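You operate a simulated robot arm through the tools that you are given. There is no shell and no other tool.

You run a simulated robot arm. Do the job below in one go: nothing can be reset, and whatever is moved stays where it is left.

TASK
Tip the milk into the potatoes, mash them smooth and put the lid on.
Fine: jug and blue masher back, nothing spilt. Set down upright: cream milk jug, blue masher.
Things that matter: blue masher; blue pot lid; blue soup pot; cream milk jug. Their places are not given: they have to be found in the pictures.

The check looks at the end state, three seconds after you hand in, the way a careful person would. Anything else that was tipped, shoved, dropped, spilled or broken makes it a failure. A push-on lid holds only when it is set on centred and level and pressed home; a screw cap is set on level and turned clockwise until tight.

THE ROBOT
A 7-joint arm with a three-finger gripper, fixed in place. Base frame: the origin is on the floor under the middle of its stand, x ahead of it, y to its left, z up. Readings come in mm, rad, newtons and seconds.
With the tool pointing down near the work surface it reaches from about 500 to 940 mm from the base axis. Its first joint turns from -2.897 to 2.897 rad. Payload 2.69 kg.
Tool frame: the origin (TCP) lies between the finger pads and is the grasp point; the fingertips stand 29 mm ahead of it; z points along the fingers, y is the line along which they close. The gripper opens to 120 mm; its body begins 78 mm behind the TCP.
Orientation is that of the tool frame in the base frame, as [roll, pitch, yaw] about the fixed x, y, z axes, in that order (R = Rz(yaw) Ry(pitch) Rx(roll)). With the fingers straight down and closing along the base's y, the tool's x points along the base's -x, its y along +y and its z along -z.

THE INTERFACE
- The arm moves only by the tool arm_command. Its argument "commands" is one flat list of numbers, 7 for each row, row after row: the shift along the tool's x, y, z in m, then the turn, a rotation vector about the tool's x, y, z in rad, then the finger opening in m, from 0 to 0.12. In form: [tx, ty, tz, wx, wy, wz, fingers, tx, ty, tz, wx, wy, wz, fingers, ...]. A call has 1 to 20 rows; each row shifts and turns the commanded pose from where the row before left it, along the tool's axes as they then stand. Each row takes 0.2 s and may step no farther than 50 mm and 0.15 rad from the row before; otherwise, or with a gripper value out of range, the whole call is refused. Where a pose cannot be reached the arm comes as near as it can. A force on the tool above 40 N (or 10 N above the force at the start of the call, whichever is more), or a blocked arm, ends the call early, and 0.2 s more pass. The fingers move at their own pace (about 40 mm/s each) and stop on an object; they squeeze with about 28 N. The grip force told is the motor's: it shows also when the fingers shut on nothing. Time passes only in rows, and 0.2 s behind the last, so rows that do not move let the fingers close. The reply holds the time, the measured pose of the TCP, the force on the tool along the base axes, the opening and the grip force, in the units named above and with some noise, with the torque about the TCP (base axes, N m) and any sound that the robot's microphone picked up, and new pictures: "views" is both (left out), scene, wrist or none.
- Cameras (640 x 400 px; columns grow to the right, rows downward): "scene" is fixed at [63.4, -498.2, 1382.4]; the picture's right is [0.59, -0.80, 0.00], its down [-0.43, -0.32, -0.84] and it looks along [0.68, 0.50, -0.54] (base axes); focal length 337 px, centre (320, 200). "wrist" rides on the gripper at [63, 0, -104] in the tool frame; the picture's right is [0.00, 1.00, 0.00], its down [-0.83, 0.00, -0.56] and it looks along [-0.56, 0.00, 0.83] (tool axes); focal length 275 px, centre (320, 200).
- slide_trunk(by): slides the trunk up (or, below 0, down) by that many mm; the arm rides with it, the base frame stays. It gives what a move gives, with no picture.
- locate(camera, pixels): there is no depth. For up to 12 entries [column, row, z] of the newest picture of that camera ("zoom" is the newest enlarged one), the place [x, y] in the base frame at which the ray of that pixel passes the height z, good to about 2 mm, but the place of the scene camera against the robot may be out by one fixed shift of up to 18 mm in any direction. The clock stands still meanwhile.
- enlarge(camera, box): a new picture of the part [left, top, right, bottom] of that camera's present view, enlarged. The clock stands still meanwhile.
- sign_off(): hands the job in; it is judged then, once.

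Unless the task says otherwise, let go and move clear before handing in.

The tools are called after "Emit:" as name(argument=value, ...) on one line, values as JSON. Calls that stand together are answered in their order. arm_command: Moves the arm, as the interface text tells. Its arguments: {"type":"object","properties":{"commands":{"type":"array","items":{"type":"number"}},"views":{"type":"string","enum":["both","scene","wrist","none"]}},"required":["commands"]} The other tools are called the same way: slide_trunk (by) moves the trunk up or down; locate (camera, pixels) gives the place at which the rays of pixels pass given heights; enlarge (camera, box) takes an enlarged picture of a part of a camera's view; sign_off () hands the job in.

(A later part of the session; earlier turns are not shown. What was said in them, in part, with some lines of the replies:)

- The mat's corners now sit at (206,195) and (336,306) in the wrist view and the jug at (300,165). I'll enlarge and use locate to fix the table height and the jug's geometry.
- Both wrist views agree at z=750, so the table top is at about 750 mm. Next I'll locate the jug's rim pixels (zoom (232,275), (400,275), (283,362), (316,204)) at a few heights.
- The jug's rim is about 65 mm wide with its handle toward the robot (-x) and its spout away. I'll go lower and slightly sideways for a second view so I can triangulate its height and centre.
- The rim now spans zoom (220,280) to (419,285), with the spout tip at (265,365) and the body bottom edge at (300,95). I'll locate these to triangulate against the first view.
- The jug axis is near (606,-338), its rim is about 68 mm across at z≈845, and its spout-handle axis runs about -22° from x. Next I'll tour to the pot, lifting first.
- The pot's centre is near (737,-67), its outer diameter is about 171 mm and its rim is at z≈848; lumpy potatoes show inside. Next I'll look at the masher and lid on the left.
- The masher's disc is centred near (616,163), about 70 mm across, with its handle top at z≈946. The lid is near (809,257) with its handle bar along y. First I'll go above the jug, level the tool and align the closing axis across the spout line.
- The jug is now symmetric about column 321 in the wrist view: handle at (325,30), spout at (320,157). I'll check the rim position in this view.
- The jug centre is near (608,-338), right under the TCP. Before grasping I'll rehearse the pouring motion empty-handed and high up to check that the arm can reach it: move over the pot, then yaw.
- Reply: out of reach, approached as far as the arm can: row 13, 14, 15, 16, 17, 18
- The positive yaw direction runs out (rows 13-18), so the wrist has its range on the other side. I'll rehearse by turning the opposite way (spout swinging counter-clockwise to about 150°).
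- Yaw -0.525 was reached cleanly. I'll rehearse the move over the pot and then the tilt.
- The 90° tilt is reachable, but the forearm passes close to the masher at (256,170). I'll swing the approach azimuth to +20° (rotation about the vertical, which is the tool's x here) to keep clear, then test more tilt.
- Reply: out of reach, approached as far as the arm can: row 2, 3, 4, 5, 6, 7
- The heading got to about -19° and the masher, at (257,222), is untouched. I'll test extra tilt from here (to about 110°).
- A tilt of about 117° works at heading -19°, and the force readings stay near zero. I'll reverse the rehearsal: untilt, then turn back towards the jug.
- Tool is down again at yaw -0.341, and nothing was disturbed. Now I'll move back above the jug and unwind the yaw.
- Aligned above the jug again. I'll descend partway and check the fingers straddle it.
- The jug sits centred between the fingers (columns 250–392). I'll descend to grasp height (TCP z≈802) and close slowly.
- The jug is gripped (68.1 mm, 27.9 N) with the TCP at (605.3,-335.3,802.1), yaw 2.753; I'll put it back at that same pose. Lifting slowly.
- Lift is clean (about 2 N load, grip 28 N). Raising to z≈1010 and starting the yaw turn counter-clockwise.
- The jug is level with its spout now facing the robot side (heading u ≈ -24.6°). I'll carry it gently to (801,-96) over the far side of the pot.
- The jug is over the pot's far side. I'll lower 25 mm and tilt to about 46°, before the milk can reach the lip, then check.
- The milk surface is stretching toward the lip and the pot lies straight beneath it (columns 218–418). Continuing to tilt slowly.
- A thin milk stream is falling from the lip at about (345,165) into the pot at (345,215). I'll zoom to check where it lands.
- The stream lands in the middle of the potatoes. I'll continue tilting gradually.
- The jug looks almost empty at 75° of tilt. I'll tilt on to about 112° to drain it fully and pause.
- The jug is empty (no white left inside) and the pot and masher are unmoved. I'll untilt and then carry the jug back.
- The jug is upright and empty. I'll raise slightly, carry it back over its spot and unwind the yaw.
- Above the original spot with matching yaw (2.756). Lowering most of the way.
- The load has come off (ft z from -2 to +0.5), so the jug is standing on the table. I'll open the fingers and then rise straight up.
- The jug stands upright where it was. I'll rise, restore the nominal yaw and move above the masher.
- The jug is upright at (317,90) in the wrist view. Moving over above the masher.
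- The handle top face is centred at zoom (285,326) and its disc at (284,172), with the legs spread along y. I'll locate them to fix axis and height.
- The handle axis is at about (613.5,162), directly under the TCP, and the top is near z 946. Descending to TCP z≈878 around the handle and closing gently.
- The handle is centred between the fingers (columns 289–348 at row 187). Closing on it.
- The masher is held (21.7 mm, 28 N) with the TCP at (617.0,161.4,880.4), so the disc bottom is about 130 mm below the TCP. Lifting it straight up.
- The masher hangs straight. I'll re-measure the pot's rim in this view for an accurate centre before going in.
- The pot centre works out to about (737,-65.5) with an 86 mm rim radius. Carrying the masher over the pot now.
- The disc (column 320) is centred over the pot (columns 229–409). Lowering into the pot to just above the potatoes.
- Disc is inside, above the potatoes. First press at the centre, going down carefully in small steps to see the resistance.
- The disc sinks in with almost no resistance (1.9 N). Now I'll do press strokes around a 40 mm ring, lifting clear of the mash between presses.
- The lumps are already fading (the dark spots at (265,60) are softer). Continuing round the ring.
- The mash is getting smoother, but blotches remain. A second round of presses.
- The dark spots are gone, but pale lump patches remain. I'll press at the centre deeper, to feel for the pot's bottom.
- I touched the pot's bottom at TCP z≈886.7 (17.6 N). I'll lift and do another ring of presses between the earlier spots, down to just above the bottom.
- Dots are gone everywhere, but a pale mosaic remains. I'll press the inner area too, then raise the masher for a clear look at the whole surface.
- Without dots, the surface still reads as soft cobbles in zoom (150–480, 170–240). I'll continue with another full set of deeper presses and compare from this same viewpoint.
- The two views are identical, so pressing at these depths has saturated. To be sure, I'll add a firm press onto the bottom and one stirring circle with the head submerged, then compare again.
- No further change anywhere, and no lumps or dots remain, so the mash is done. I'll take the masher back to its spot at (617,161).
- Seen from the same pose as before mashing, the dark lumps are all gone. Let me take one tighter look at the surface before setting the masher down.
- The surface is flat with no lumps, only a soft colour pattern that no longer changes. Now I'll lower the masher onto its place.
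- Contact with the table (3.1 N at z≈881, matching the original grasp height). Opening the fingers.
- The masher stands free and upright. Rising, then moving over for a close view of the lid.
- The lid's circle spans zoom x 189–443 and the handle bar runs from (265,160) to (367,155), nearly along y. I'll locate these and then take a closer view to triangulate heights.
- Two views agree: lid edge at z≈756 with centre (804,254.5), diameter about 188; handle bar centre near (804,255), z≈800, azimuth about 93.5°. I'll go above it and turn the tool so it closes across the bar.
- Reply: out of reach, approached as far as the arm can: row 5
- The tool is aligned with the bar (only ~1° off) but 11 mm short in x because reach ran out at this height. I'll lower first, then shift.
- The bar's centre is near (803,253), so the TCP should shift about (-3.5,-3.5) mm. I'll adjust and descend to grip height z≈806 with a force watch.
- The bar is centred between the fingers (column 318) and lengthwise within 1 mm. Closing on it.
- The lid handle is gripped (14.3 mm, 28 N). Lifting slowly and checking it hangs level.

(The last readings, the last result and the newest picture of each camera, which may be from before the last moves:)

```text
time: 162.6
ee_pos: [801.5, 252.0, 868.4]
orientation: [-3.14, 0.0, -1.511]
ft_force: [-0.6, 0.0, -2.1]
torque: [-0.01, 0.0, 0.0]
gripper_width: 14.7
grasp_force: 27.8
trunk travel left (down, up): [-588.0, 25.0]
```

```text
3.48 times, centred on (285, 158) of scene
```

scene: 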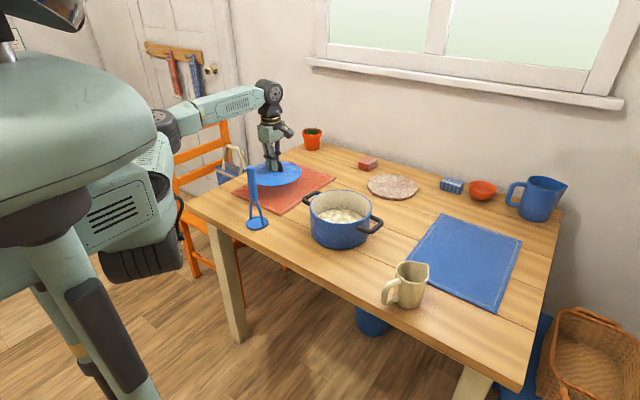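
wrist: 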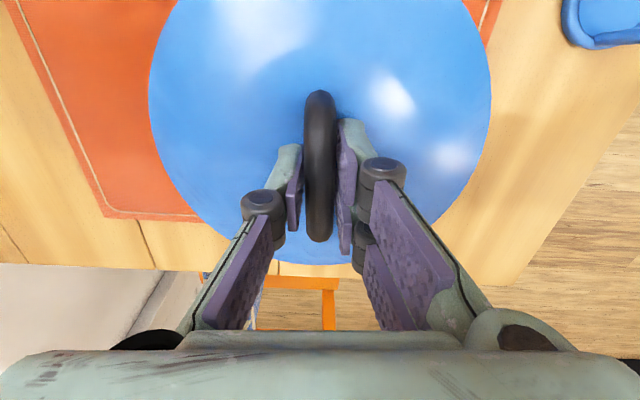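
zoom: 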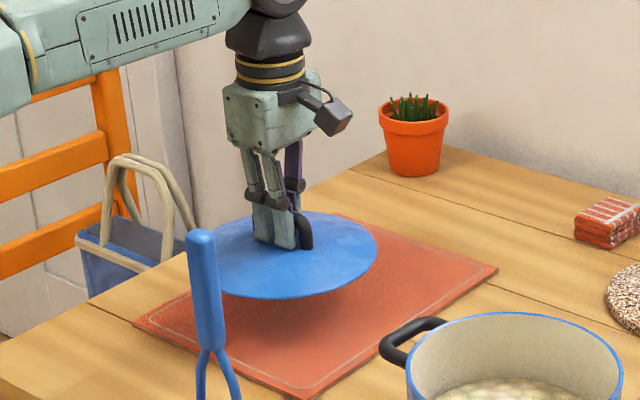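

The lid hangs level with a steady load. I'll carry it clear of the masher, over to the near-right side, where the camera can see the pot beside the lid and re-measure its x centre.

Emit:
arm_command(commands=[0, 0, -0.03, 0, 0, 0, 0, 0.0335, 0.009, -0.01, 0, 0, 0, 0, 0.0335, 0.009, -0.01, 0, 0, 0, 0, 0.0335, 0.009, -0.01, 0, 0, 0, 0, 0.0335, 0.009, -0.01, 0, 0, 0, 0, 0.0335, 0.009, -0.01, 0, 0, 0, 0, 0.0335, 0.009, -0.01, 0, 0, 0, 0, 0.0335, 0.009, -0.01, 0, 0, 0, 0, 0.0335, 0.009, -0.01, 0, 0, 0, 0, 0.024, 0.0293, 0, 0, 0, 0, 0, 0.024, 0.0293, 0, 0, 0, 0, 0, 0.024, 0.0293, 0, 0, 0, 0, 0, 0.024, 0.0293, 0, 0, 0, 0, 0, 0.024, 0.0293, 0, 0, 0, 0, 0, 0.024, 0.0293, 0, 0, 0, 0, 0, 0.024, 0.0293, 0, 0, 0, 0, 0, 0, 0, 0, 0, 0, 0, 0], views="both")

```text
time: 166.2
ee_pos: [549.0, -200.9, 975.4]
orientation: [-3.139, 0.0, -1.512]
ft_force: [-0.9, 0.1, -1.4]
torque: [0.04, 0.02, 0.02]
gripper_width: 14.6
grasp_force: 27.8
trunk travel left (down, up): [-588.0, 25.0]
```

scene: 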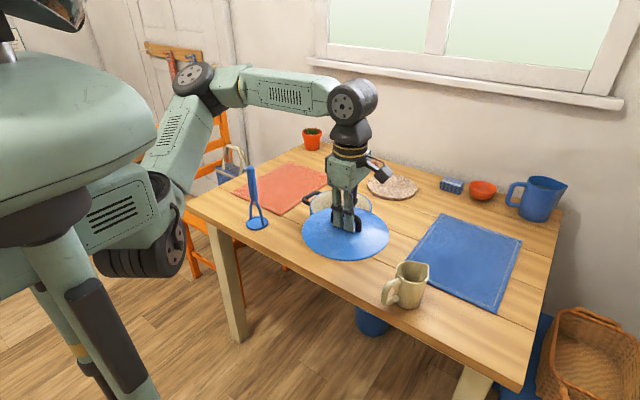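
wrist: 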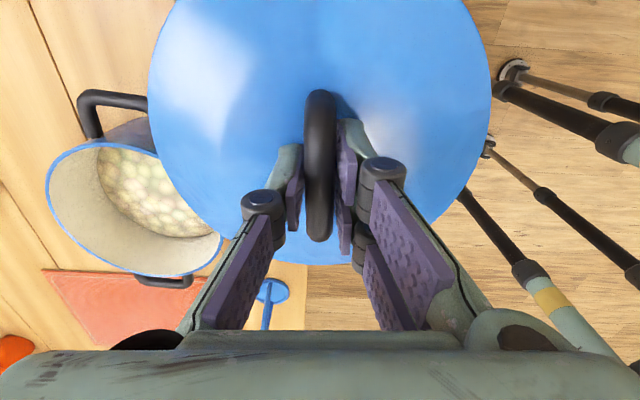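

The pot rim is mostly visible left of the lid. I'll zoom and locate several rim points.

Emit:
enlarge(camera="wrist", box=[30, 120, 240, 290])

```text
2.35 times, centred on (135, 205) of wrist
```

zoom: 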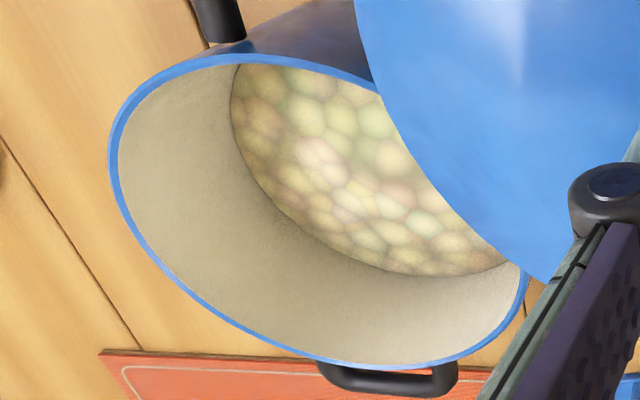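

Emit:
locate(camera="zoom", pixels=[[109, 150, 848], [140, 90, 848], [215, 55, 848], [290, 60, 848], [350, 79, 848], [130, 225, 848], [170, 283, 848], [230, 327, 848], [300, 355, 848], [375, 368, 848], [440, 362, 848], [522, 290, 848]])

```text
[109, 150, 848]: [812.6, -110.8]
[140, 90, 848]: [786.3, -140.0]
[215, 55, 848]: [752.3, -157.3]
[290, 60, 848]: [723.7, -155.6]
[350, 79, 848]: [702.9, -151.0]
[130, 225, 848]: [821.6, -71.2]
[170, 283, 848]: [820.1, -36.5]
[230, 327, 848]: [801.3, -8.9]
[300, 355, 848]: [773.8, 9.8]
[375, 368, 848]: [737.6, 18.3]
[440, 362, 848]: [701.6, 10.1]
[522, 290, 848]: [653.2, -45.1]
```

Fitting those rim points with the earlier views gives the pot centre at (736.5,-66.7), R≈87.5. The lid's centre sits about +2 mm in y from the TCP, so I aim the TCP at (736.3,-68.9). Moving there high, then correcting.

Emit:
arm_command(commands=[-0.0201, -0.0325, 0, 0, 0, 0, 0, -0.0201, -0.0325, 0, 0, 0, 0, 0, -0.0201, -0.0325, 0, 0, 0, 0, 0, -0.0201, -0.0325, 0, 0, 0, 0, 0, -0.0201, -0.0325, 0, 0, 0, 0, 0, -0.0201, -0.0325, 0, 0, 0, 0, 0, 0, 0, 0.02, 0, 0, 0, 0, 0, 0, 0.02, 0, 0, 0, 0, 0, 0, 0, 0, 0, 0, 0], views="both")

Emit:
enlarge(camera="scene", box=[280, 140, 400, 260])

```text
time: 168.2
ee_pos: [736.8, -65.7, 937.5]
orientation: [-3.139, -0.001, -1.511]
ft_force: [-0.2, -0.3, -1.9]
torque: [-0.03, 0.02, 0.02]
gripper_width: 14.6
grasp_force: 27.8
trunk travel left (down, up): [-588.0, 25.0]
```

scene: 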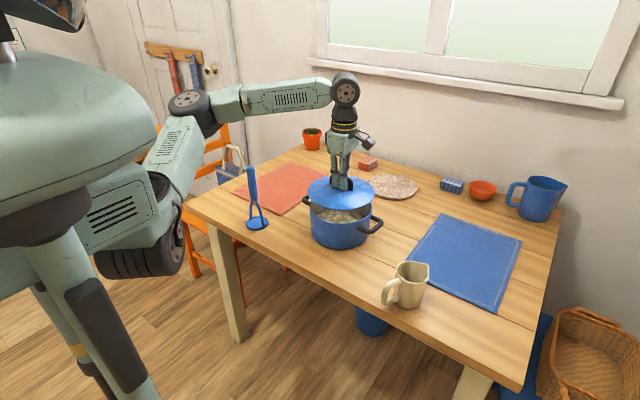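
wrist: 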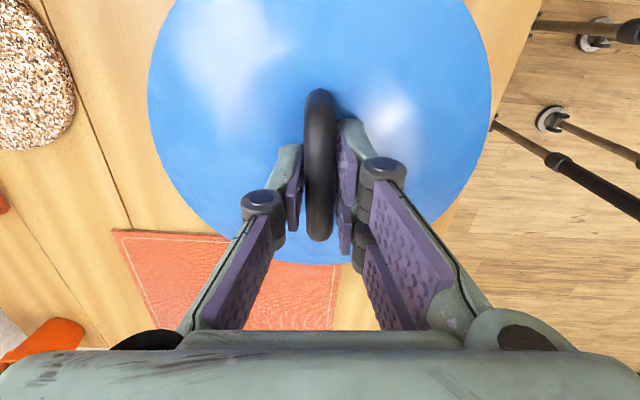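

```text
3.33 times, centred on (340, 200) of scene
```

zoom: 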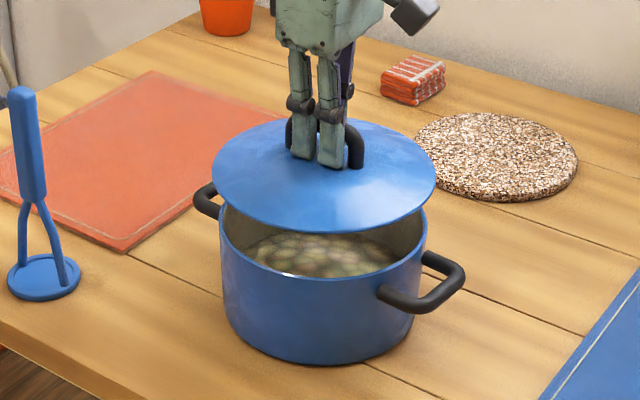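

The lid is centred on the pot in the scene zoom (lid 211–436, pot 219–427, both centred at 323). I'll apply the small y correction and lower to just above the rim.

Emit:
arm_command(commands=[0.0016, 0.0002, 0.012, 0, 0, 0, 0, 0.0014, 0.0001, 0.01, 0, 0, 0, 0, 0, 0, 0.004, 0, 0, 0, 0, 0, 0, 0, 0, 0, 0, 0], views="scene")

Emit:
enlarge(camera="scene", box=[290, 165, 390, 255])

```text
time: 169.2
ee_pos: [737.1, -71.4, 910.5]
orientation: [-3.138, 0.001, -1.512]
ft_force: [-0.1, -0.8, -1.7]
torque: [-0.01, -0.05, 0.0]
gripper_width: 14.6
grasp_force: 27.9
trunk travel left (down, up): [-588.0, 25.0]
```

scene: 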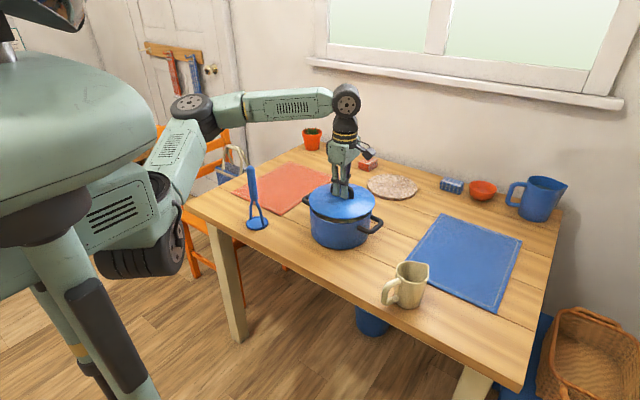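

```text
4.44 times, centred on (340, 210) of scene
```

zoom: 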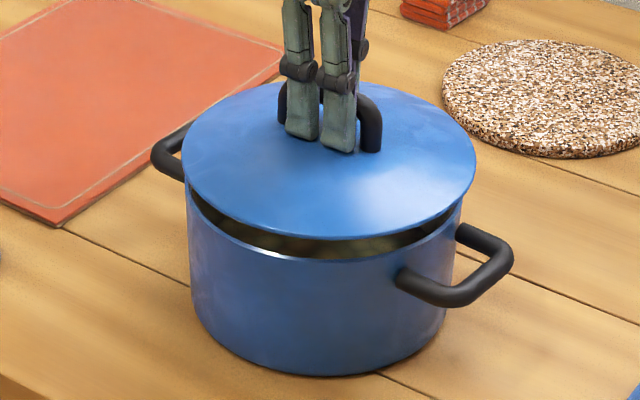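

Emit:
arm_command(commands=[0, 0, 0, 0, 0, 0, 0], views="none")

Emit:
arm_command(commands=[0, 0, 0, 0, 0, 0, 0], views="none")

Emit:
enlarge(camera="scene", box=[298, 180, 388, 254])

```text
time: 169.6
ee_pos: [736.0, -69.7, 911.5]
orientation: [-3.139, 0.001, -1.512]
ft_force: [-0.1, -0.4, -1.9]
torque: [0.0, -0.04, -0.02]
gripper_width: 14.4
grasp_force: 27.9
trunk travel left (down, up): [-588.0, 25.0]
```

```text
time: 170.0
ee_pos: [737.3, -70.8, 911.1]
orientation: [-3.14, 0.0, -1.511]
ft_force: [-0.1, 0.5, -2.9]
torque: [-0.01, -0.02, -0.01]
gripper_width: 14.8
grasp_force: 28.1
trunk travel left (down, up): [-588.0, 25.0]
```

```text
5.41 times, centred on (343, 217) of scene
```

zoom: 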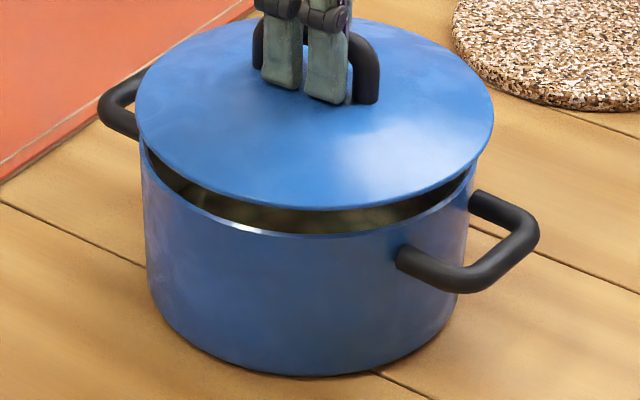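

Averaged readings put the TCP at (736.8,-70.6), and in the zoom the lid (135–494) sits about 3 mm right of the pot (142–476). I'll shift it back by about +2.3 mm in y and lower gently.

Emit:
arm_command(commands=[-0.0023, 0.0004, 0, 0, 0, 0, 0, 0, 0, 0.003, 0, 0, 0, 0, 0, 0, 0.002, 0, 0, 0, 0, 0, 0, 0, 0, 0, 0, 0], views="none")

Emit:
arm_command(commands=[0, 0, 0, 0, 0, 0, 0], views="scene")

Emit:
enlarge(camera="scene", box=[298, 180, 388, 254])

```text
time: 171.0
ee_pos: [737.2, -68.4, 906.2]
orientation: [-3.141, 0.001, -1.512]
ft_force: [0.0, -0.2, -2.4]
torque: [0.01, -0.01, 0.01]
gripper_width: 14.6
grasp_force: 27.8
trunk travel left (down, up): [-588.0, 25.0]
```

```text
time: 171.4
ee_pos: [736.5, -68.4, 906.4]
orientation: [-3.139, 0.0, -1.51]
ft_force: [0.2, 0.1, -2.3]
torque: [0.0, -0.01, 0.0]
gripper_width: 14.8
grasp_force: 27.8
trunk travel left (down, up): [-588.0, 25.0]
```

scene: 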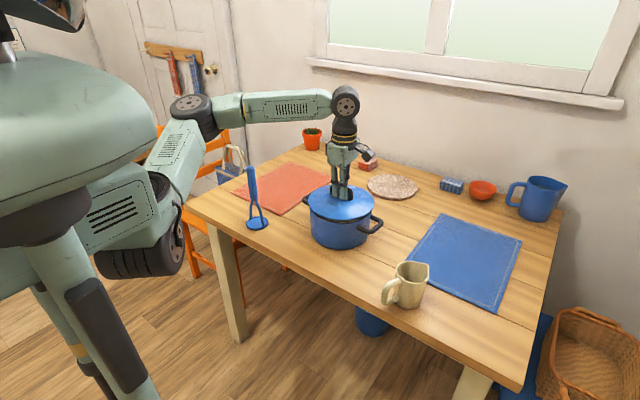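

```text
5.41 times, centred on (343, 217) of scene
```

zoom: 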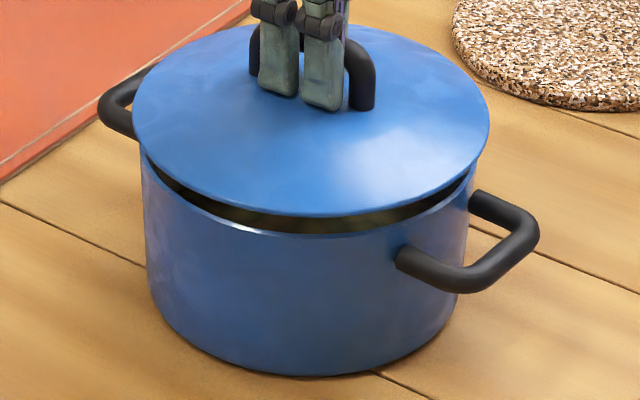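

Now lid (132–490) and pot (142–476) share a centre to within about 1 mm. Lowering in small steps and watching the force.

Emit:
arm_command(commands=[0, 0, 0.002, 0, 0, 0, 0, 0, 0, 0.002, 0, 0, 0, 0, 0, 0, 0, 0, 0, 0, 0], views="none")

Emit:
arm_command(commands=[0, 0, 0.0015, 0, 0, 0, 0, 0, 0, 0.0015, 0, 0, 0, 0, 0, 0, 0, 0, 0, 0, 0], views="none")

```text
time: 172.2
ee_pos: [736.2, -68.1, 902.1]
orientation: [-3.141, 0.0, -1.512]
ft_force: [0.6, -0.2, -1.9]
torque: [0.01, -0.03, 0.03]
gripper_width: 14.8
grasp_force: 28.4
trunk travel left (down, up): [-588.0, 25.0]
```

```text
time: 173.0
ee_pos: [737.0, -68.8, 898.6]
orientation: [-3.14, 0.0, -1.51]
ft_force: [0.7, 0.1, -2.6]
torque: [-0.01, 0.02, -0.01]
gripper_width: 14.8
grasp_force: 28.3
trunk travel left (down, up): [-588.0, 25.0]
```

Emit:
arm_command(commands=[0, 0, 0.0015, 0, 0, 0, 0, 0, 0, 0.0015, 0, 0, 0, 0, 0, 0, 0, 0, 0, 0, 0], views="scene")

Emit:
enlarge(camera="scene", box=[298, 180, 388, 254])

```text
time: 173.8
ee_pos: [738.3, -69.5, 896.0]
orientation: [-3.139, 0.0, -1.512]
ft_force: [0.9, 0.5, -2.1]
torque: [0.01, 0.03, -0.02]
gripper_width: 14.5
grasp_force: 28.1
trunk travel left (down, up): [-588.0, 25.0]
```

scene: 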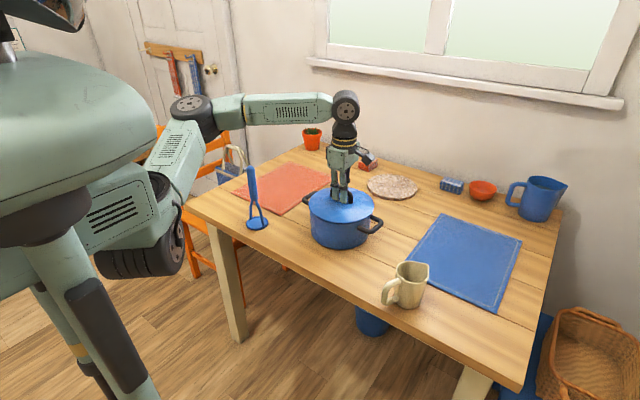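

```text
5.41 times, centred on (343, 217) of scene
```

zoom: 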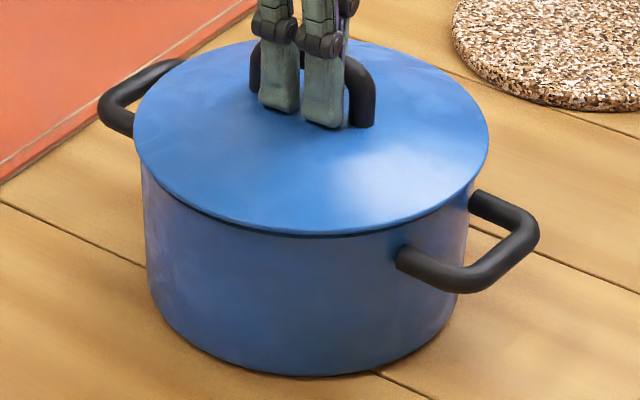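

The gap is nearly closed and still no contact force. Continuing down in 1 mm steps.

Emit:
arm_command(commands=[0, 0, 0.001, 0, 0, 0, 0, 0, 0, 0.001, 0, 0, 0, 0, 0, 0, 0, 0, 0, 0, 0], views="none")

Emit:
arm_command(commands=[0, 0, 0.001, 0, 0, 0, 0, 0, 0, 0.001, 0, 0, 0, 0, 0, 0, 0, 0, 0, 0, 0], views="none")

```text
time: 174.6
ee_pos: [737.3, -68.8, 895.3]
orientation: [-3.14, 0.0, -1.509]
ft_force: [0.6, 0.3, -2.2]
torque: [-0.02, 0.03, -0.04]
gripper_width: 14.6
grasp_force: 27.8
trunk travel left (down, up): [-588.0, 25.0]
```

```text
time: 175.4
ee_pos: [736.7, -69.2, 891.0]
orientation: [-3.14, 0.0, -1.511]
ft_force: [0.6, -0.2, -2.3]
torque: [0.02, -0.02, 0.01]
gripper_width: 14.7
grasp_force: 27.9
trunk travel left (down, up): [-588.0, 25.0]
```

Emit:
arm_command(commands=[0, 0, 0.001, 0, 0, 0, 0, 0, 0, 0.001, 0, 0, 0, 0, 0, 0, 0, 0, 0, 0, 0], views="scene")

Emit:
enlarge(camera="scene", box=[298, 180, 388, 254])

```text
time: 176.2
ee_pos: [736.8, -69.5, 890.9]
orientation: [-3.137, 0.001, -1.512]
ft_force: [2.0, -0.1, 2.3]
torque: [0.31, 0.08, -0.11]
gripper_width: 14.7
grasp_force: 28.4
trunk travel left (down, up): [-588.0, 25.0]
```

scene: 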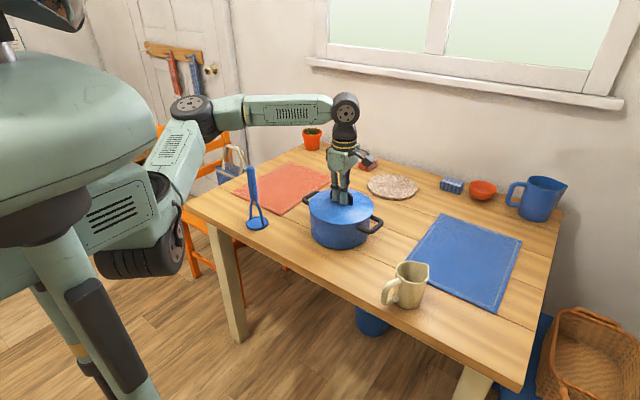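

```text
5.41 times, centred on (343, 217) of scene
```

zoom: 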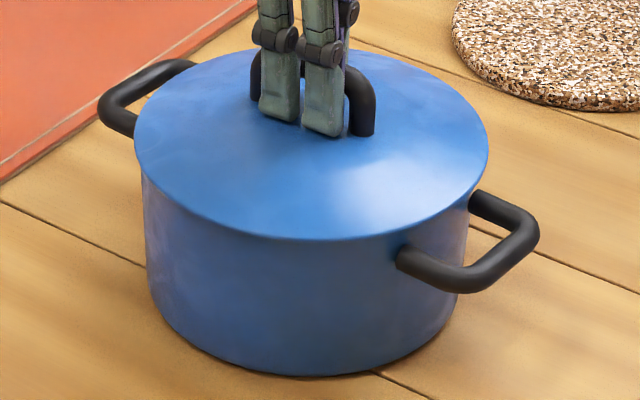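

First contact at z≈890.7 (force from -2.3 to +2.3 N, with the torque pointing to the +y side touching first). I'll press down step by step and watch force, torque and sounds.

Emit:
arm_command(commands=[0, 0, 0.001, 0, 0, 0, 0, 0, 0, 0, 0, 0, 0, 0], views="none")

Emit:
arm_command(commands=[0, 0, 0.001, 0, 0, 0, 0, 0, 0, 0, 0, 0, 0, 0], views="none")

```text
time: 176.8
ee_pos: [736.7, -70.0, 890.5]
orientation: [-3.134, 0.001, -1.508]
ft_force: [6.0, -0.7, 12.8]
torque: [0.38, 0.07, -0.1]
gripper_width: 15.0
grasp_force: 27.9
trunk travel left (down, up): [-588.0, 25.0]
```

```text
time: 177.4
ee_pos: [737.1, -69.2, 890.6]
orientation: [-3.136, -0.002, -1.509]
ft_force: [10.0, -1.4, 23.8]
torque: [0.16, 0.03, -0.05]
gripper_width: 14.9
grasp_force: 27.9
trunk travel left (down, up): [-588.0, 25.0]
```

z has stopped at 890.6 while force rose to 24 N, and the torque is nearly balanced (0.16, 0.03). Let me look at the seating closely.

Emit:
arm_command(commands=[0, 0, 0.0008, 0, 0, 0, 0, 0, 0, 0, 0, 0, 0, 0], views="both")

Emit:
enlarge(camera="scene", box=[305, 185, 380, 245])

```text
time: 178.0
ee_pos: [735.9, -68.6, 889.6]
orientation: [-3.135, -0.002, -1.512]
ft_force: [11.6, -2.1, 27.9]
torque: [-0.06, -0.02, -0.05]
gripper_width: 14.7
grasp_force: 27.8
trunk travel left (down, up): [-588.0, 25.0]
```

scene: 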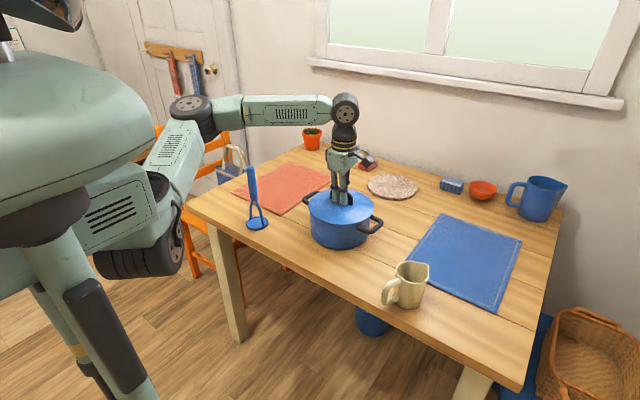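
wrist: 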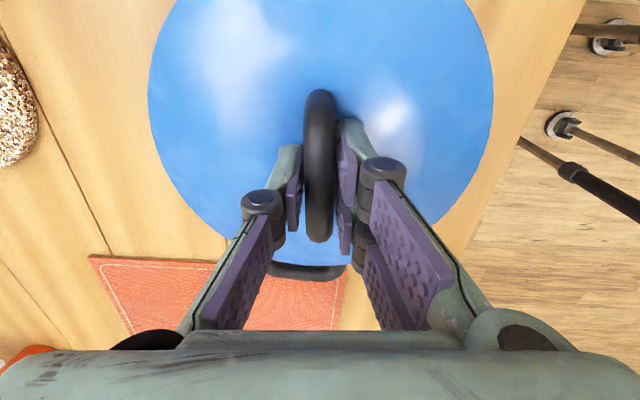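

```text
6.67 times, centred on (342, 215) of scene
```

zoom: 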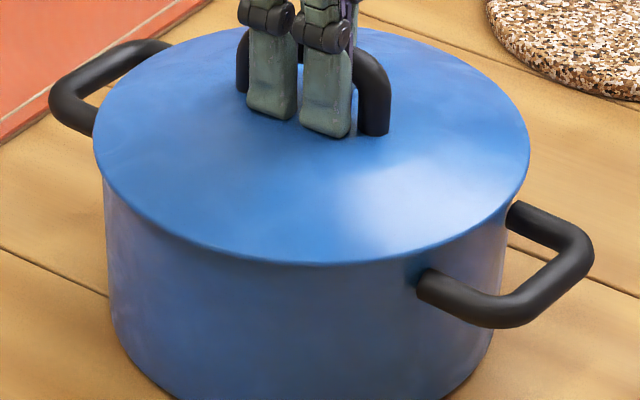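

The lid sits level with its edge over the rim all around, and 28 N of press is carried. There's a sideways 11.6 N, so I'll ease that by nudging the command +1 mm in x while holding the press.

Emit:
arm_command(commands=[0, -0.0007, 0, 0, 0, 0, 0, 0, 0, 0, 0, 0, 0, 0], views="none")

```text
time: 178.6
ee_pos: [737.2, -69.7, 889.3]
orientation: [-3.134, -0.001, -1.512]
ft_force: [7.4, -0.7, 26.9]
torque: [-0.13, 0.02, 0.0]
gripper_width: 14.8
grasp_force: 27.8
trunk travel left (down, up): [-588.0, 25.0]
```

Emit:
arm_command(commands=[0, -0.001, 0, 0, 0, 0, 0, 0, 0, 0.0008, 0, 0, 0, 0, 0, 0, 0, 0, 0, 0, 0], views="none")

```text
time: 179.4
ee_pos: [737.7, -70.3, 889.3]
orientation: [-3.139, -0.001, -1.511]
ft_force: [-6.2, 1.5, 26.9]
torque: [-0.04, 0.09, 0.01]
gripper_width: 14.6
grasp_force: 28.2
trunk travel left (down, up): [-588.0, 25.0]
```

The press force levels off near 27 N because the bar is starting to slip in the grip. I'll relax the load, release the handle, and then press on top of it with closed fingers.

Emit:
arm_command(commands=[0, 0.0005, -0.002, 0, 0, 0, 0, 0, 0, -0.001, 0, 0, 0, 0, 0, 0, 0, 0, 0, 0, 0], views="none")

```text
time: 180.2
ee_pos: [737.3, -68.6, 889.7]
orientation: [-3.14, -0.001, -1.511]
ft_force: [-2.7, -0.9, 4.0]
torque: [-0.13, 0.12, -0.02]
gripper_width: 14.8
grasp_force: 27.4
trunk travel left (down, up): [-588.0, 25.0]
```

Load is down to 4 N. Releasing the handle now.

Emit:
arm_command(commands=[0, 0, 0, 0, 0, 0, 0.02, 0, 0, 0, 0, 0, 0, 0.03, 0, 0, 0, 0, 0, 0, 0.05, 0, 0, 0, 0, 0, 0, 0.07, 0, 0, 0, 0, 0, 0, 0.08, 0, 0, 0, 0, 0, 0, 0.08], views="both")

Emit:
enlarge(camera="scene", box=[298, 180, 388, 254])

```text
time: 181.6
ee_pos: [739.4, -69.7, 890.6]
orientation: [-3.14, 0.0, -1.513]
ft_force: [0.1, -0.2, 0.2]
torque: [-0.04, 0.03, -0.01]
gripper_width: 80.0
grasp_force: 0.0
trunk travel left (down, up): [-588.0, 25.0]
```

scene: 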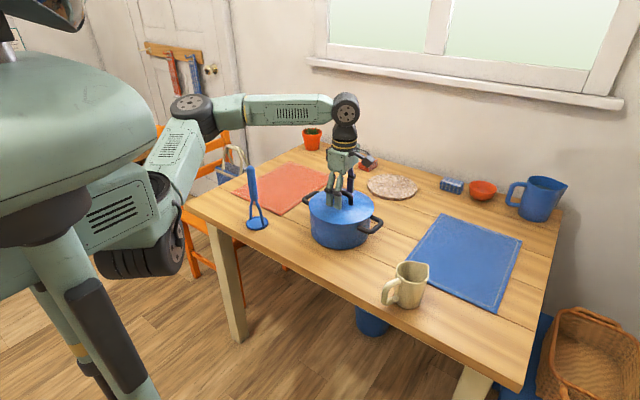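
wrist: 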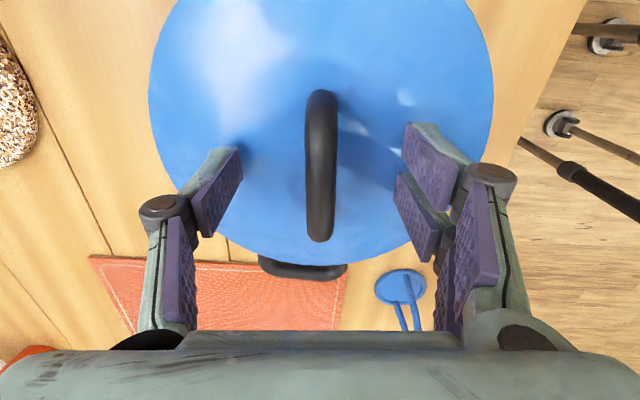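

```text
5.41 times, centred on (343, 217) of scene
```

zoom: 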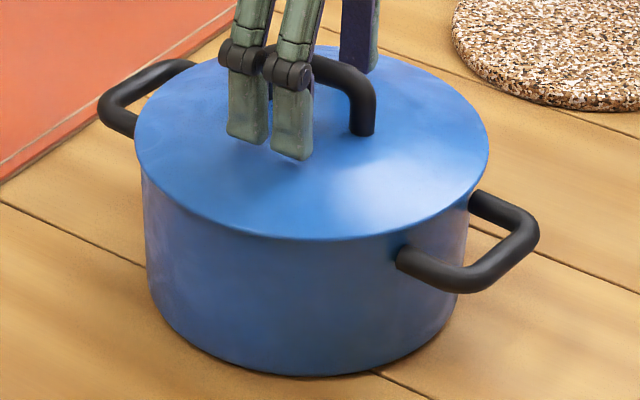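

The lid stays level on the pot. I'll rise clear and check its centring from above.

Emit:
arm_command(commands=[0, 0, -0.02, 0, 0, 0, 0.08, 0, 0, -0.03, 0, 0, 0, 0.08, 0, 0, -0.03, 0, 0, 0, 0.08, 0, 0, -0.03, 0, 0, 0, 0.08, 0.03, 0, 0, 0, 0, 0, 0.08, 0.03, 0, 0, 0, 0, 0, 0.08, 0.03, 0, 0, 0, 0, 0, 0.08, 0, 0, 0, 0, 0, 0, 0.08, 0, 0, 0, 0, 0, 0, 0.08], views="both")

Emit:
enlarge(camera="wrist", box=[200, 40, 440, 260])

```text
time: 183.6
ee_pos: [745.2, -159.8, 999.7]
orientation: [-3.138, 0.0, -1.51]
ft_force: [-0.7, -1.0, -0.3]
torque: [-0.02, 0.02, -0.03]
gripper_width: 80.0
grasp_force: 0.0
trunk travel left (down, up): [-588.0, 25.0]
```

scene: 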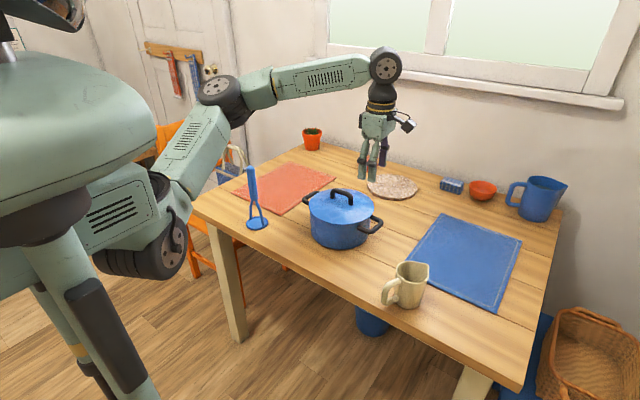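
wrist: 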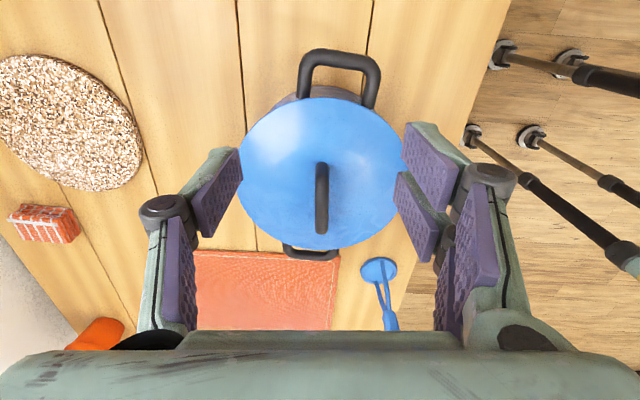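

```text
1.82 times, centred on (320, 150) of wrist
```

zoom: 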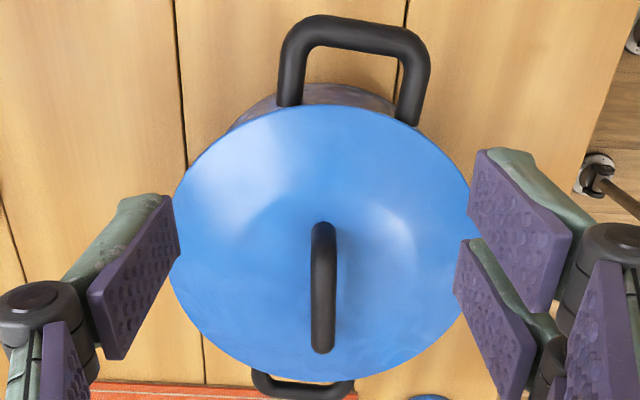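

Fingers hide the lid's sides here. I'll back off a little higher with the fingers wide open for a clean measurement.

Emit:
arm_command(commands=[0.02, 0, -0.03, 0, 0, 0, 0.12, 0.02, 0, -0.03, 0, 0, 0, 0.12, 0, 0, 0, 0, 0, 0, 0.12, 0, 0, 0, 0, 0, 0, 0.12], views="wrist")

Emit:
enlarge(camera="wrist", box=[200, 40, 440, 260])

```text
time: 184.6
ee_pos: [744.8, -199.6, 1060.1]
orientation: [-3.139, 0.0, -1.511]
ft_force: [-0.2, 0.6, -0.2]
torque: [-0.03, 0.0, 0.0]
gripper_width: 119.7
grasp_force: 0.1
trunk travel left (down, up): [-588.0, 25.0]
```

wrist: 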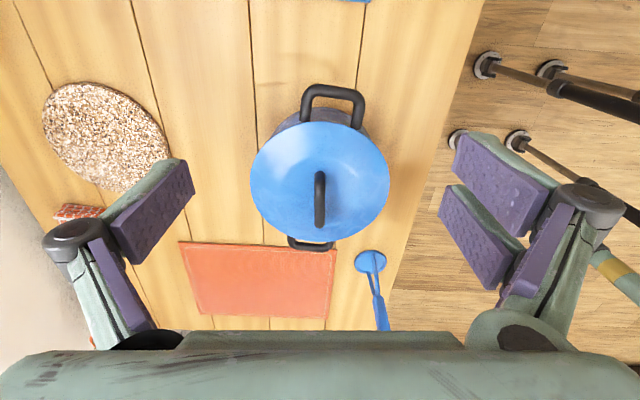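

```text
1.82 times, centred on (320, 150) of wrist
```

zoom: 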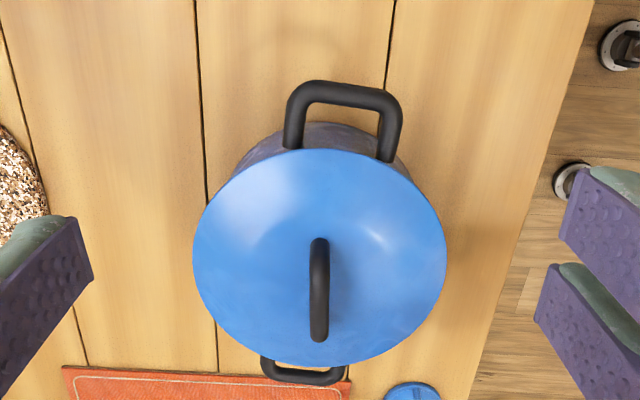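

Emit:
locate(camera="zoom", pixels=[[193, 250, 850], [447, 255, 850], [320, 148, 850], [320, 367, 850], [235, 172, 850], [410, 180, 850], [240, 340, 850], [420, 320, 850], [318, 290, 892], [322, 122, 750], [248, 160, 750], [400, 160, 750]])

```text
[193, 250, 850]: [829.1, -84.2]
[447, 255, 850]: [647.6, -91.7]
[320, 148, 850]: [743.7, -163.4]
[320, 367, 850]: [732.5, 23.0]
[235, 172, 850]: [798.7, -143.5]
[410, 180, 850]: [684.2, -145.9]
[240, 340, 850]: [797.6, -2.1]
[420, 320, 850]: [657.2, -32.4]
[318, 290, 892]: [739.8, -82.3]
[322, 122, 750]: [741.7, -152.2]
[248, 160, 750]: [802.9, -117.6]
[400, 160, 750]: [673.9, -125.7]
```

The lid's fitted centre is about (738.4,-69), perhaps 2–3 mm off the pot's centre. I'll zoom on the visible pot body under the lid to compare them directly.

Emit:
enlarge(camera="wrist", box=[260, 75, 380, 150])

Emit:
enlarge(camera="scene", box=[300, 182, 385, 252])

```text
5.33 times, centred on (320, 112) of wrist
```

zoom: 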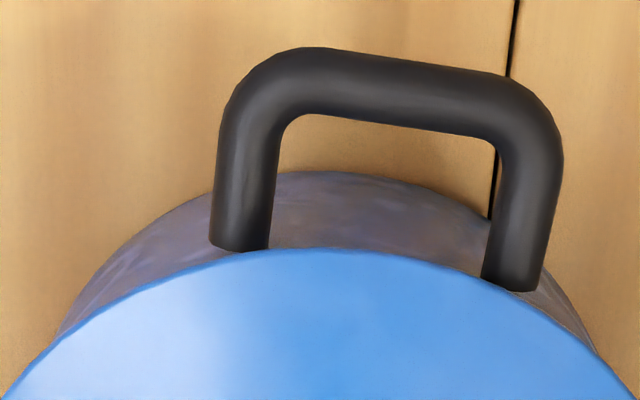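

```text
5.71 times, centred on (342, 217) of scene
```

zoom: 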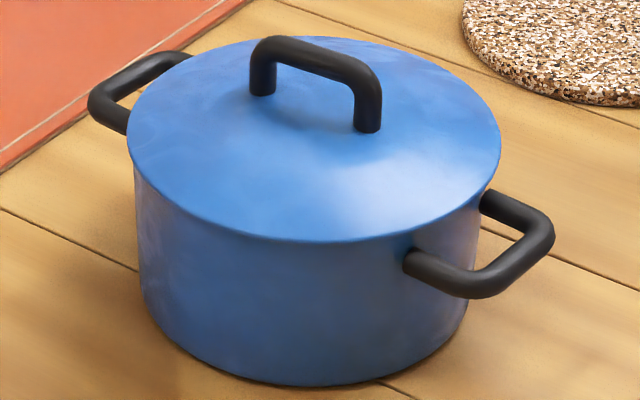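

Lid column centre (340.95) matches the pot rim's earlier centre (340.9) in the scene view, and x agrees within 1 mm, so the lid is centred. Now I'll close the fingers and go above the handle to press it home.

Emit:
arm_command(commands=[-0.0332, 0, 0, 0, 0, 0, 0.08, -0.0332, 0, 0, 0, 0, 0, 0.04, -0.0332, 0, 0, 0, 0, 0, 0, -0.0332, -0.0002, 0, 0, 0, 0, 0, 0, 0, 0.03, 0, 0, 0, 0, 0, 0, 0.03, 0, 0, 0, 0, 0, 0, 0.03, 0, 0, 0, 0, 0, 0, 0.025, 0, 0, 0, 0, 0, 0, 0, 0, 0, 0, 0], views="both")

Emit:
enlarge(camera="scene", box=[300, 160, 385, 250])

```text
time: 186.6
ee_pos: [738.2, -63.3, 945.6]
orientation: [-3.138, -0.001, -1.51]
ft_force: [0.1, -0.7, 0.8]
torque: [0.01, 0.01, 0.02]
gripper_width: 0.0
grasp_force: 22.3
trunk travel left (down, up): [-588.0, 25.0]
```

scene: 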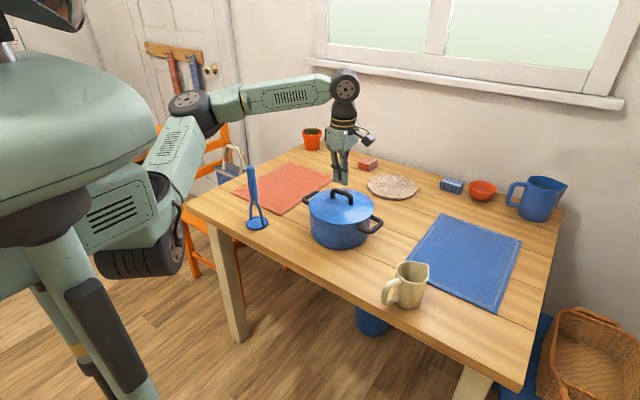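
wrist: 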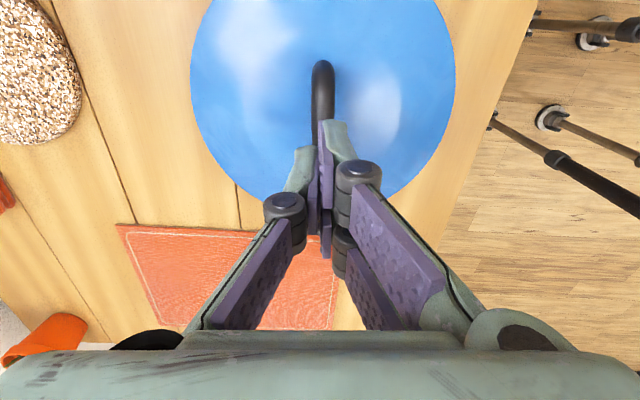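

```text
4.44 times, centred on (342, 205) of scene
```

zoom: 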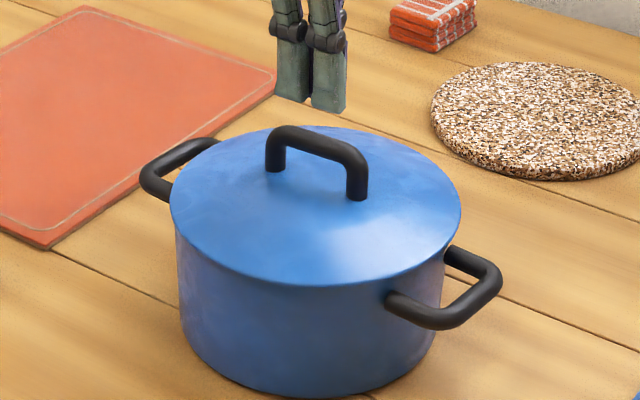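

The closed fingers are about 3 mm off in y and 2 mm in x from the handle's centre. Correcting that and descending to just above the bar.

Emit:
arm_command(commands=[0.0034, 0.0016, 0.01, 0, 0, 0, 0, 0, 0, 0.008, 0, 0, 0, 0, 0, 0, 0, 0, 0, 0, 0], views="both")

Emit:
enlarge(camera="scene", box=[300, 160, 385, 250])

```text
time: 187.4
ee_pos: [738.1, -67.2, 926.7]
orientation: [-3.139, 0.001, -1.514]
ft_force: [0.8, 0.3, -0.3]
torque: [0.02, 0.0, 0.0]
gripper_width: 0.1
grasp_force: 27.6
trunk travel left (down, up): [-588.0, 25.0]
```

scene: 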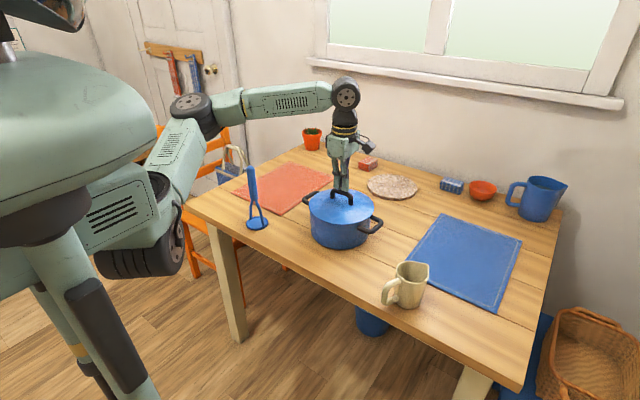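
wrist: 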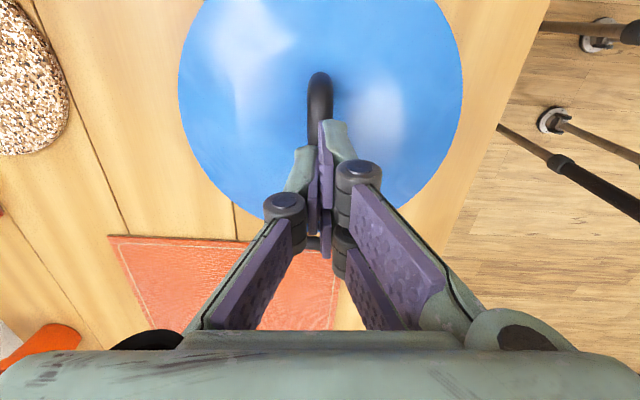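

```text
4.44 times, centred on (342, 205) of scene
```

zoom: 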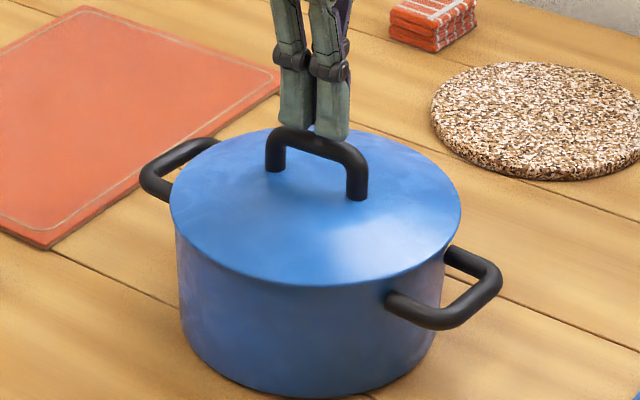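

The tips are right above the bar, centred. Pressing down in small steps with force feedback.

Emit:
arm_command(commands=[0, 0, 0.003, 0, 0, 0, 0, 0, 0, 0.002, 0, 0, 0, 0, 0, 0, 0.001, 0, 0, 0, 0, 0, 0, 0.001, 0, 0, 0, 0, 0, 0, 0, 0, 0, 0, 0], views="none")

```text
time: 188.6
ee_pos: [736.8, -68.8, 920.7]
orientation: [-3.134, 0.0, -1.51]
ft_force: [5.4, 5.0, 17.3]
torque: [0.18, -0.08, 0.0]
gripper_width: 5.8
grasp_force: 28.2
trunk travel left (down, up): [-588.0, 25.0]
```

Emit:
arm_command(commands=[0, 0, 0.001, 0, 0, 0, 0, 0, 0, 0.0005, 0, 0, 0, 0, 0, 0, 0, 0, 0, 0, 0], views="both")

Emit:
enlarge(camera="scene", box=[300, 160, 385, 250])

```text
time: 189.5
ee_pos: [737.5, -68.3, 921.3]
orientation: [-3.131, -0.002, -1.51]
ft_force: [-3.6, 2.8, 13.6]
torque: [0.12, 0.15, -0.02]
gripper_width: 6.0
grasp_force: 27.6
trunk travel left (down, up): [-588.0, 25.0]
stopped in row 3: the force on the tool passed its limit at 41 N (the readings are from after the stop); the commanded pose is now the measured one
```

scene: 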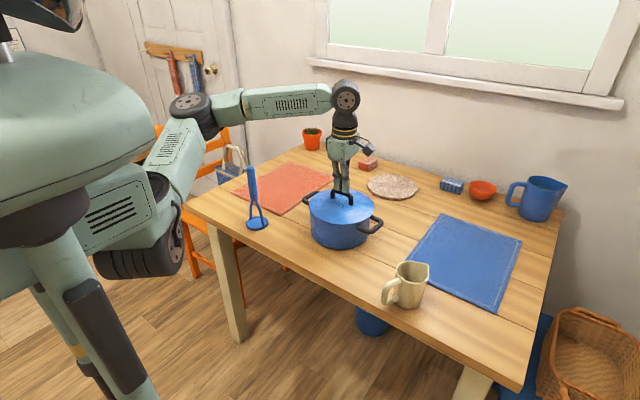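
wrist: 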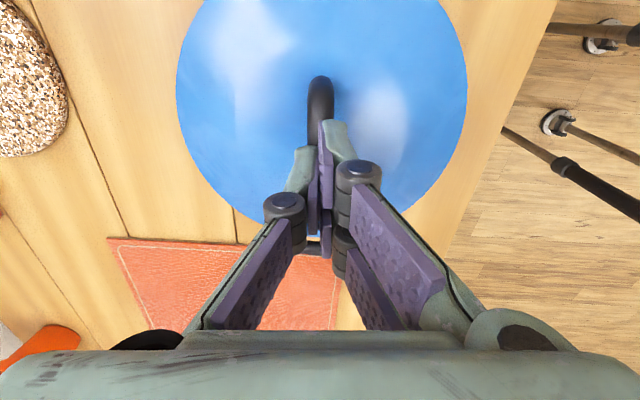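

```text
4.44 times, centred on (342, 205) of scene
```

zoom: 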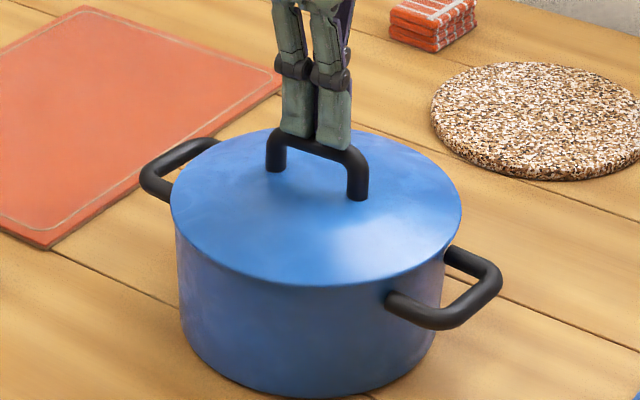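

The press reached 41 N with no further travel, so the lid is firmly on its stop. I'll rise away from the handle and inspect everything.

Emit:
arm_command(commands=[0, 0, -0.01, 0, 0, 0, 0.01, 0, 0, -0.03, 0, 0, 0, 0.02, 0, 0, -0.04, 0, 0, 0, 0.06, 0, 0, -0.04, 0, 0, 0, 0.12, 0.035, 0, -0.02, 0, 0, 0, 0.12, 0.035, 0, -0.01, 0, 0, 0, 0.12, 0.035, 0, 0, 0, 0, 0, 0.12, 0.03, 0, 0, 0, 0, 0, 0.12, 0, 0, 0, 0, 0, 0, 0.12, 0, 0, 0, 0, 0, 0, 0.12], views="both")

Emit:
enlarge(camera="scene", box=[300, 175, 385, 250])

Emit:
enlarge(camera="wrist", box=[200, 40, 440, 260])

```text
time: 191.7
ee_pos: [747.2, -205.0, 1069.4]
orientation: [-3.134, 0.0, -1.509]
ft_force: [-0.3, -0.3, 0.0]
torque: [-0.01, 0.01, 0.0]
gripper_width: 119.9
grasp_force: 0.1
trunk travel left (down, up): [-588.0, 25.0]
```

scene: 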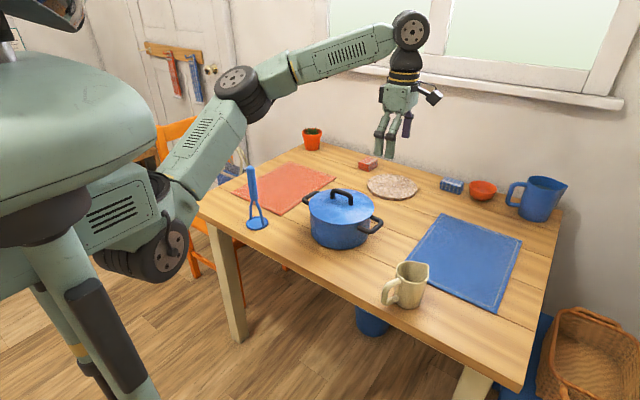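
wrist: 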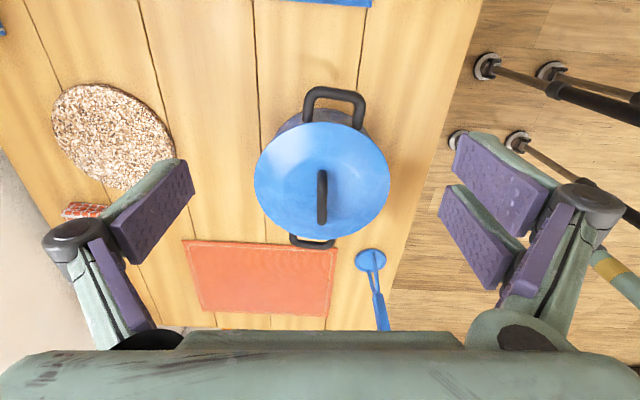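

```text
5.33 times, centred on (342, 212) of scene
```

zoom: 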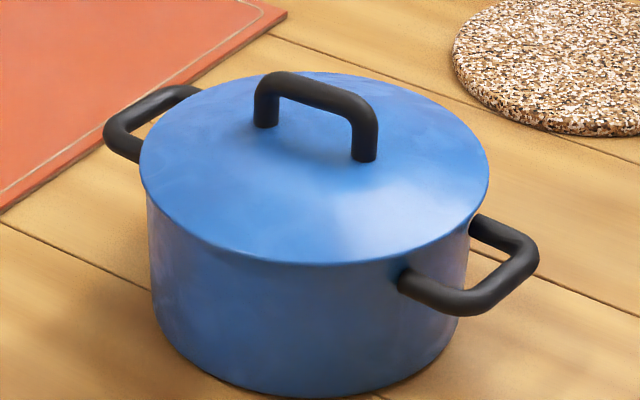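

```text
1.82 times, centred on (320, 150) of wrist
```

zoom: 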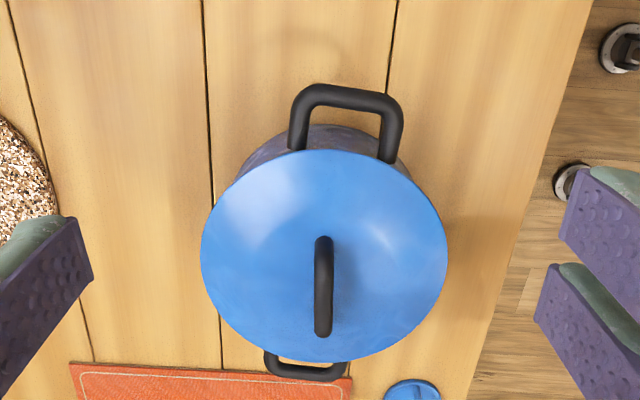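

The lid sits level and covers the rim evenly. Now I'll check the jug, masher and the table for any spills.

Emit:
enlarge(camera="scene", box=[220, 140, 460, 320])

Emit:
enlarge(camera="scene", box=[360, 230, 470, 320])

Emit:
enlarge(camera="scene", box=[220, 150, 320, 240])

```text
2.22 times, centred on (340, 230) of scene
```

zoom: 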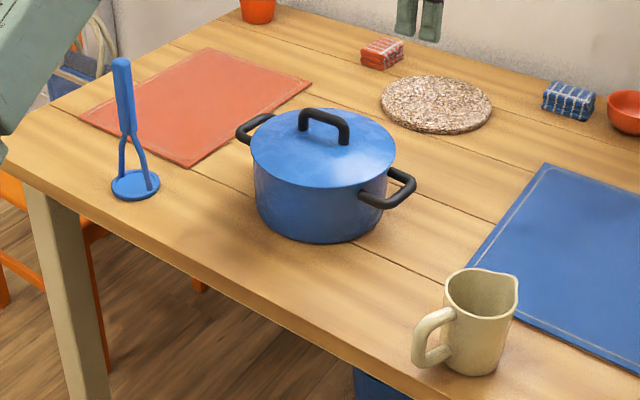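

```text
4.44 times, centred on (415, 275) of scene
```

zoom: 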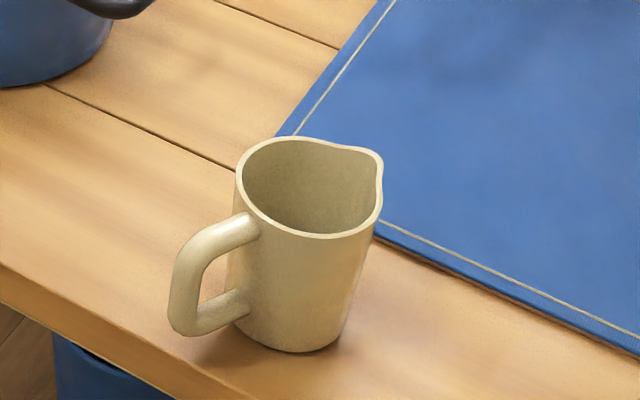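

```text
4.44 times, centred on (270, 195) of scene
```

zoom: 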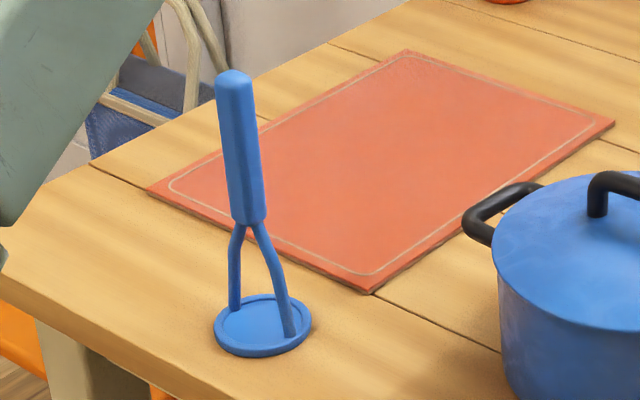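

The jug stands upright and empty, the masher is upright on its spot, and the table shows no drips. The lid is centred, level and pressed home at 41 N. The arm is clear, so I'm handing in.

Emit:
sign_off()

```text
The job is handed in.
```

The milk is in the potatoes, they're mashed, and the lid is on the pot. The jug and blue masher are back where they started, both upright. I've handed the job in, but I haven't been told how it was judged.

- **Milk:** the stream fell into the middle of the pot, and the jug was empty when I set it down. I saw no drips on the table.
- **Mash:** I pressed all over the pot about 40 times, then stirred once. The dark lumps went early on. A soft, cobbled colour pattern stayed and stopped changing however much more I pressed. I took that as fully mashed, but it's what I'm least sure of.
- **Lid:** it is level and centred to within a millimetre or two. I pressed it down to 41 N until it moved no further. I heard no click, so I'm judging that it's home from the hard stop and the closed gap around the rim.
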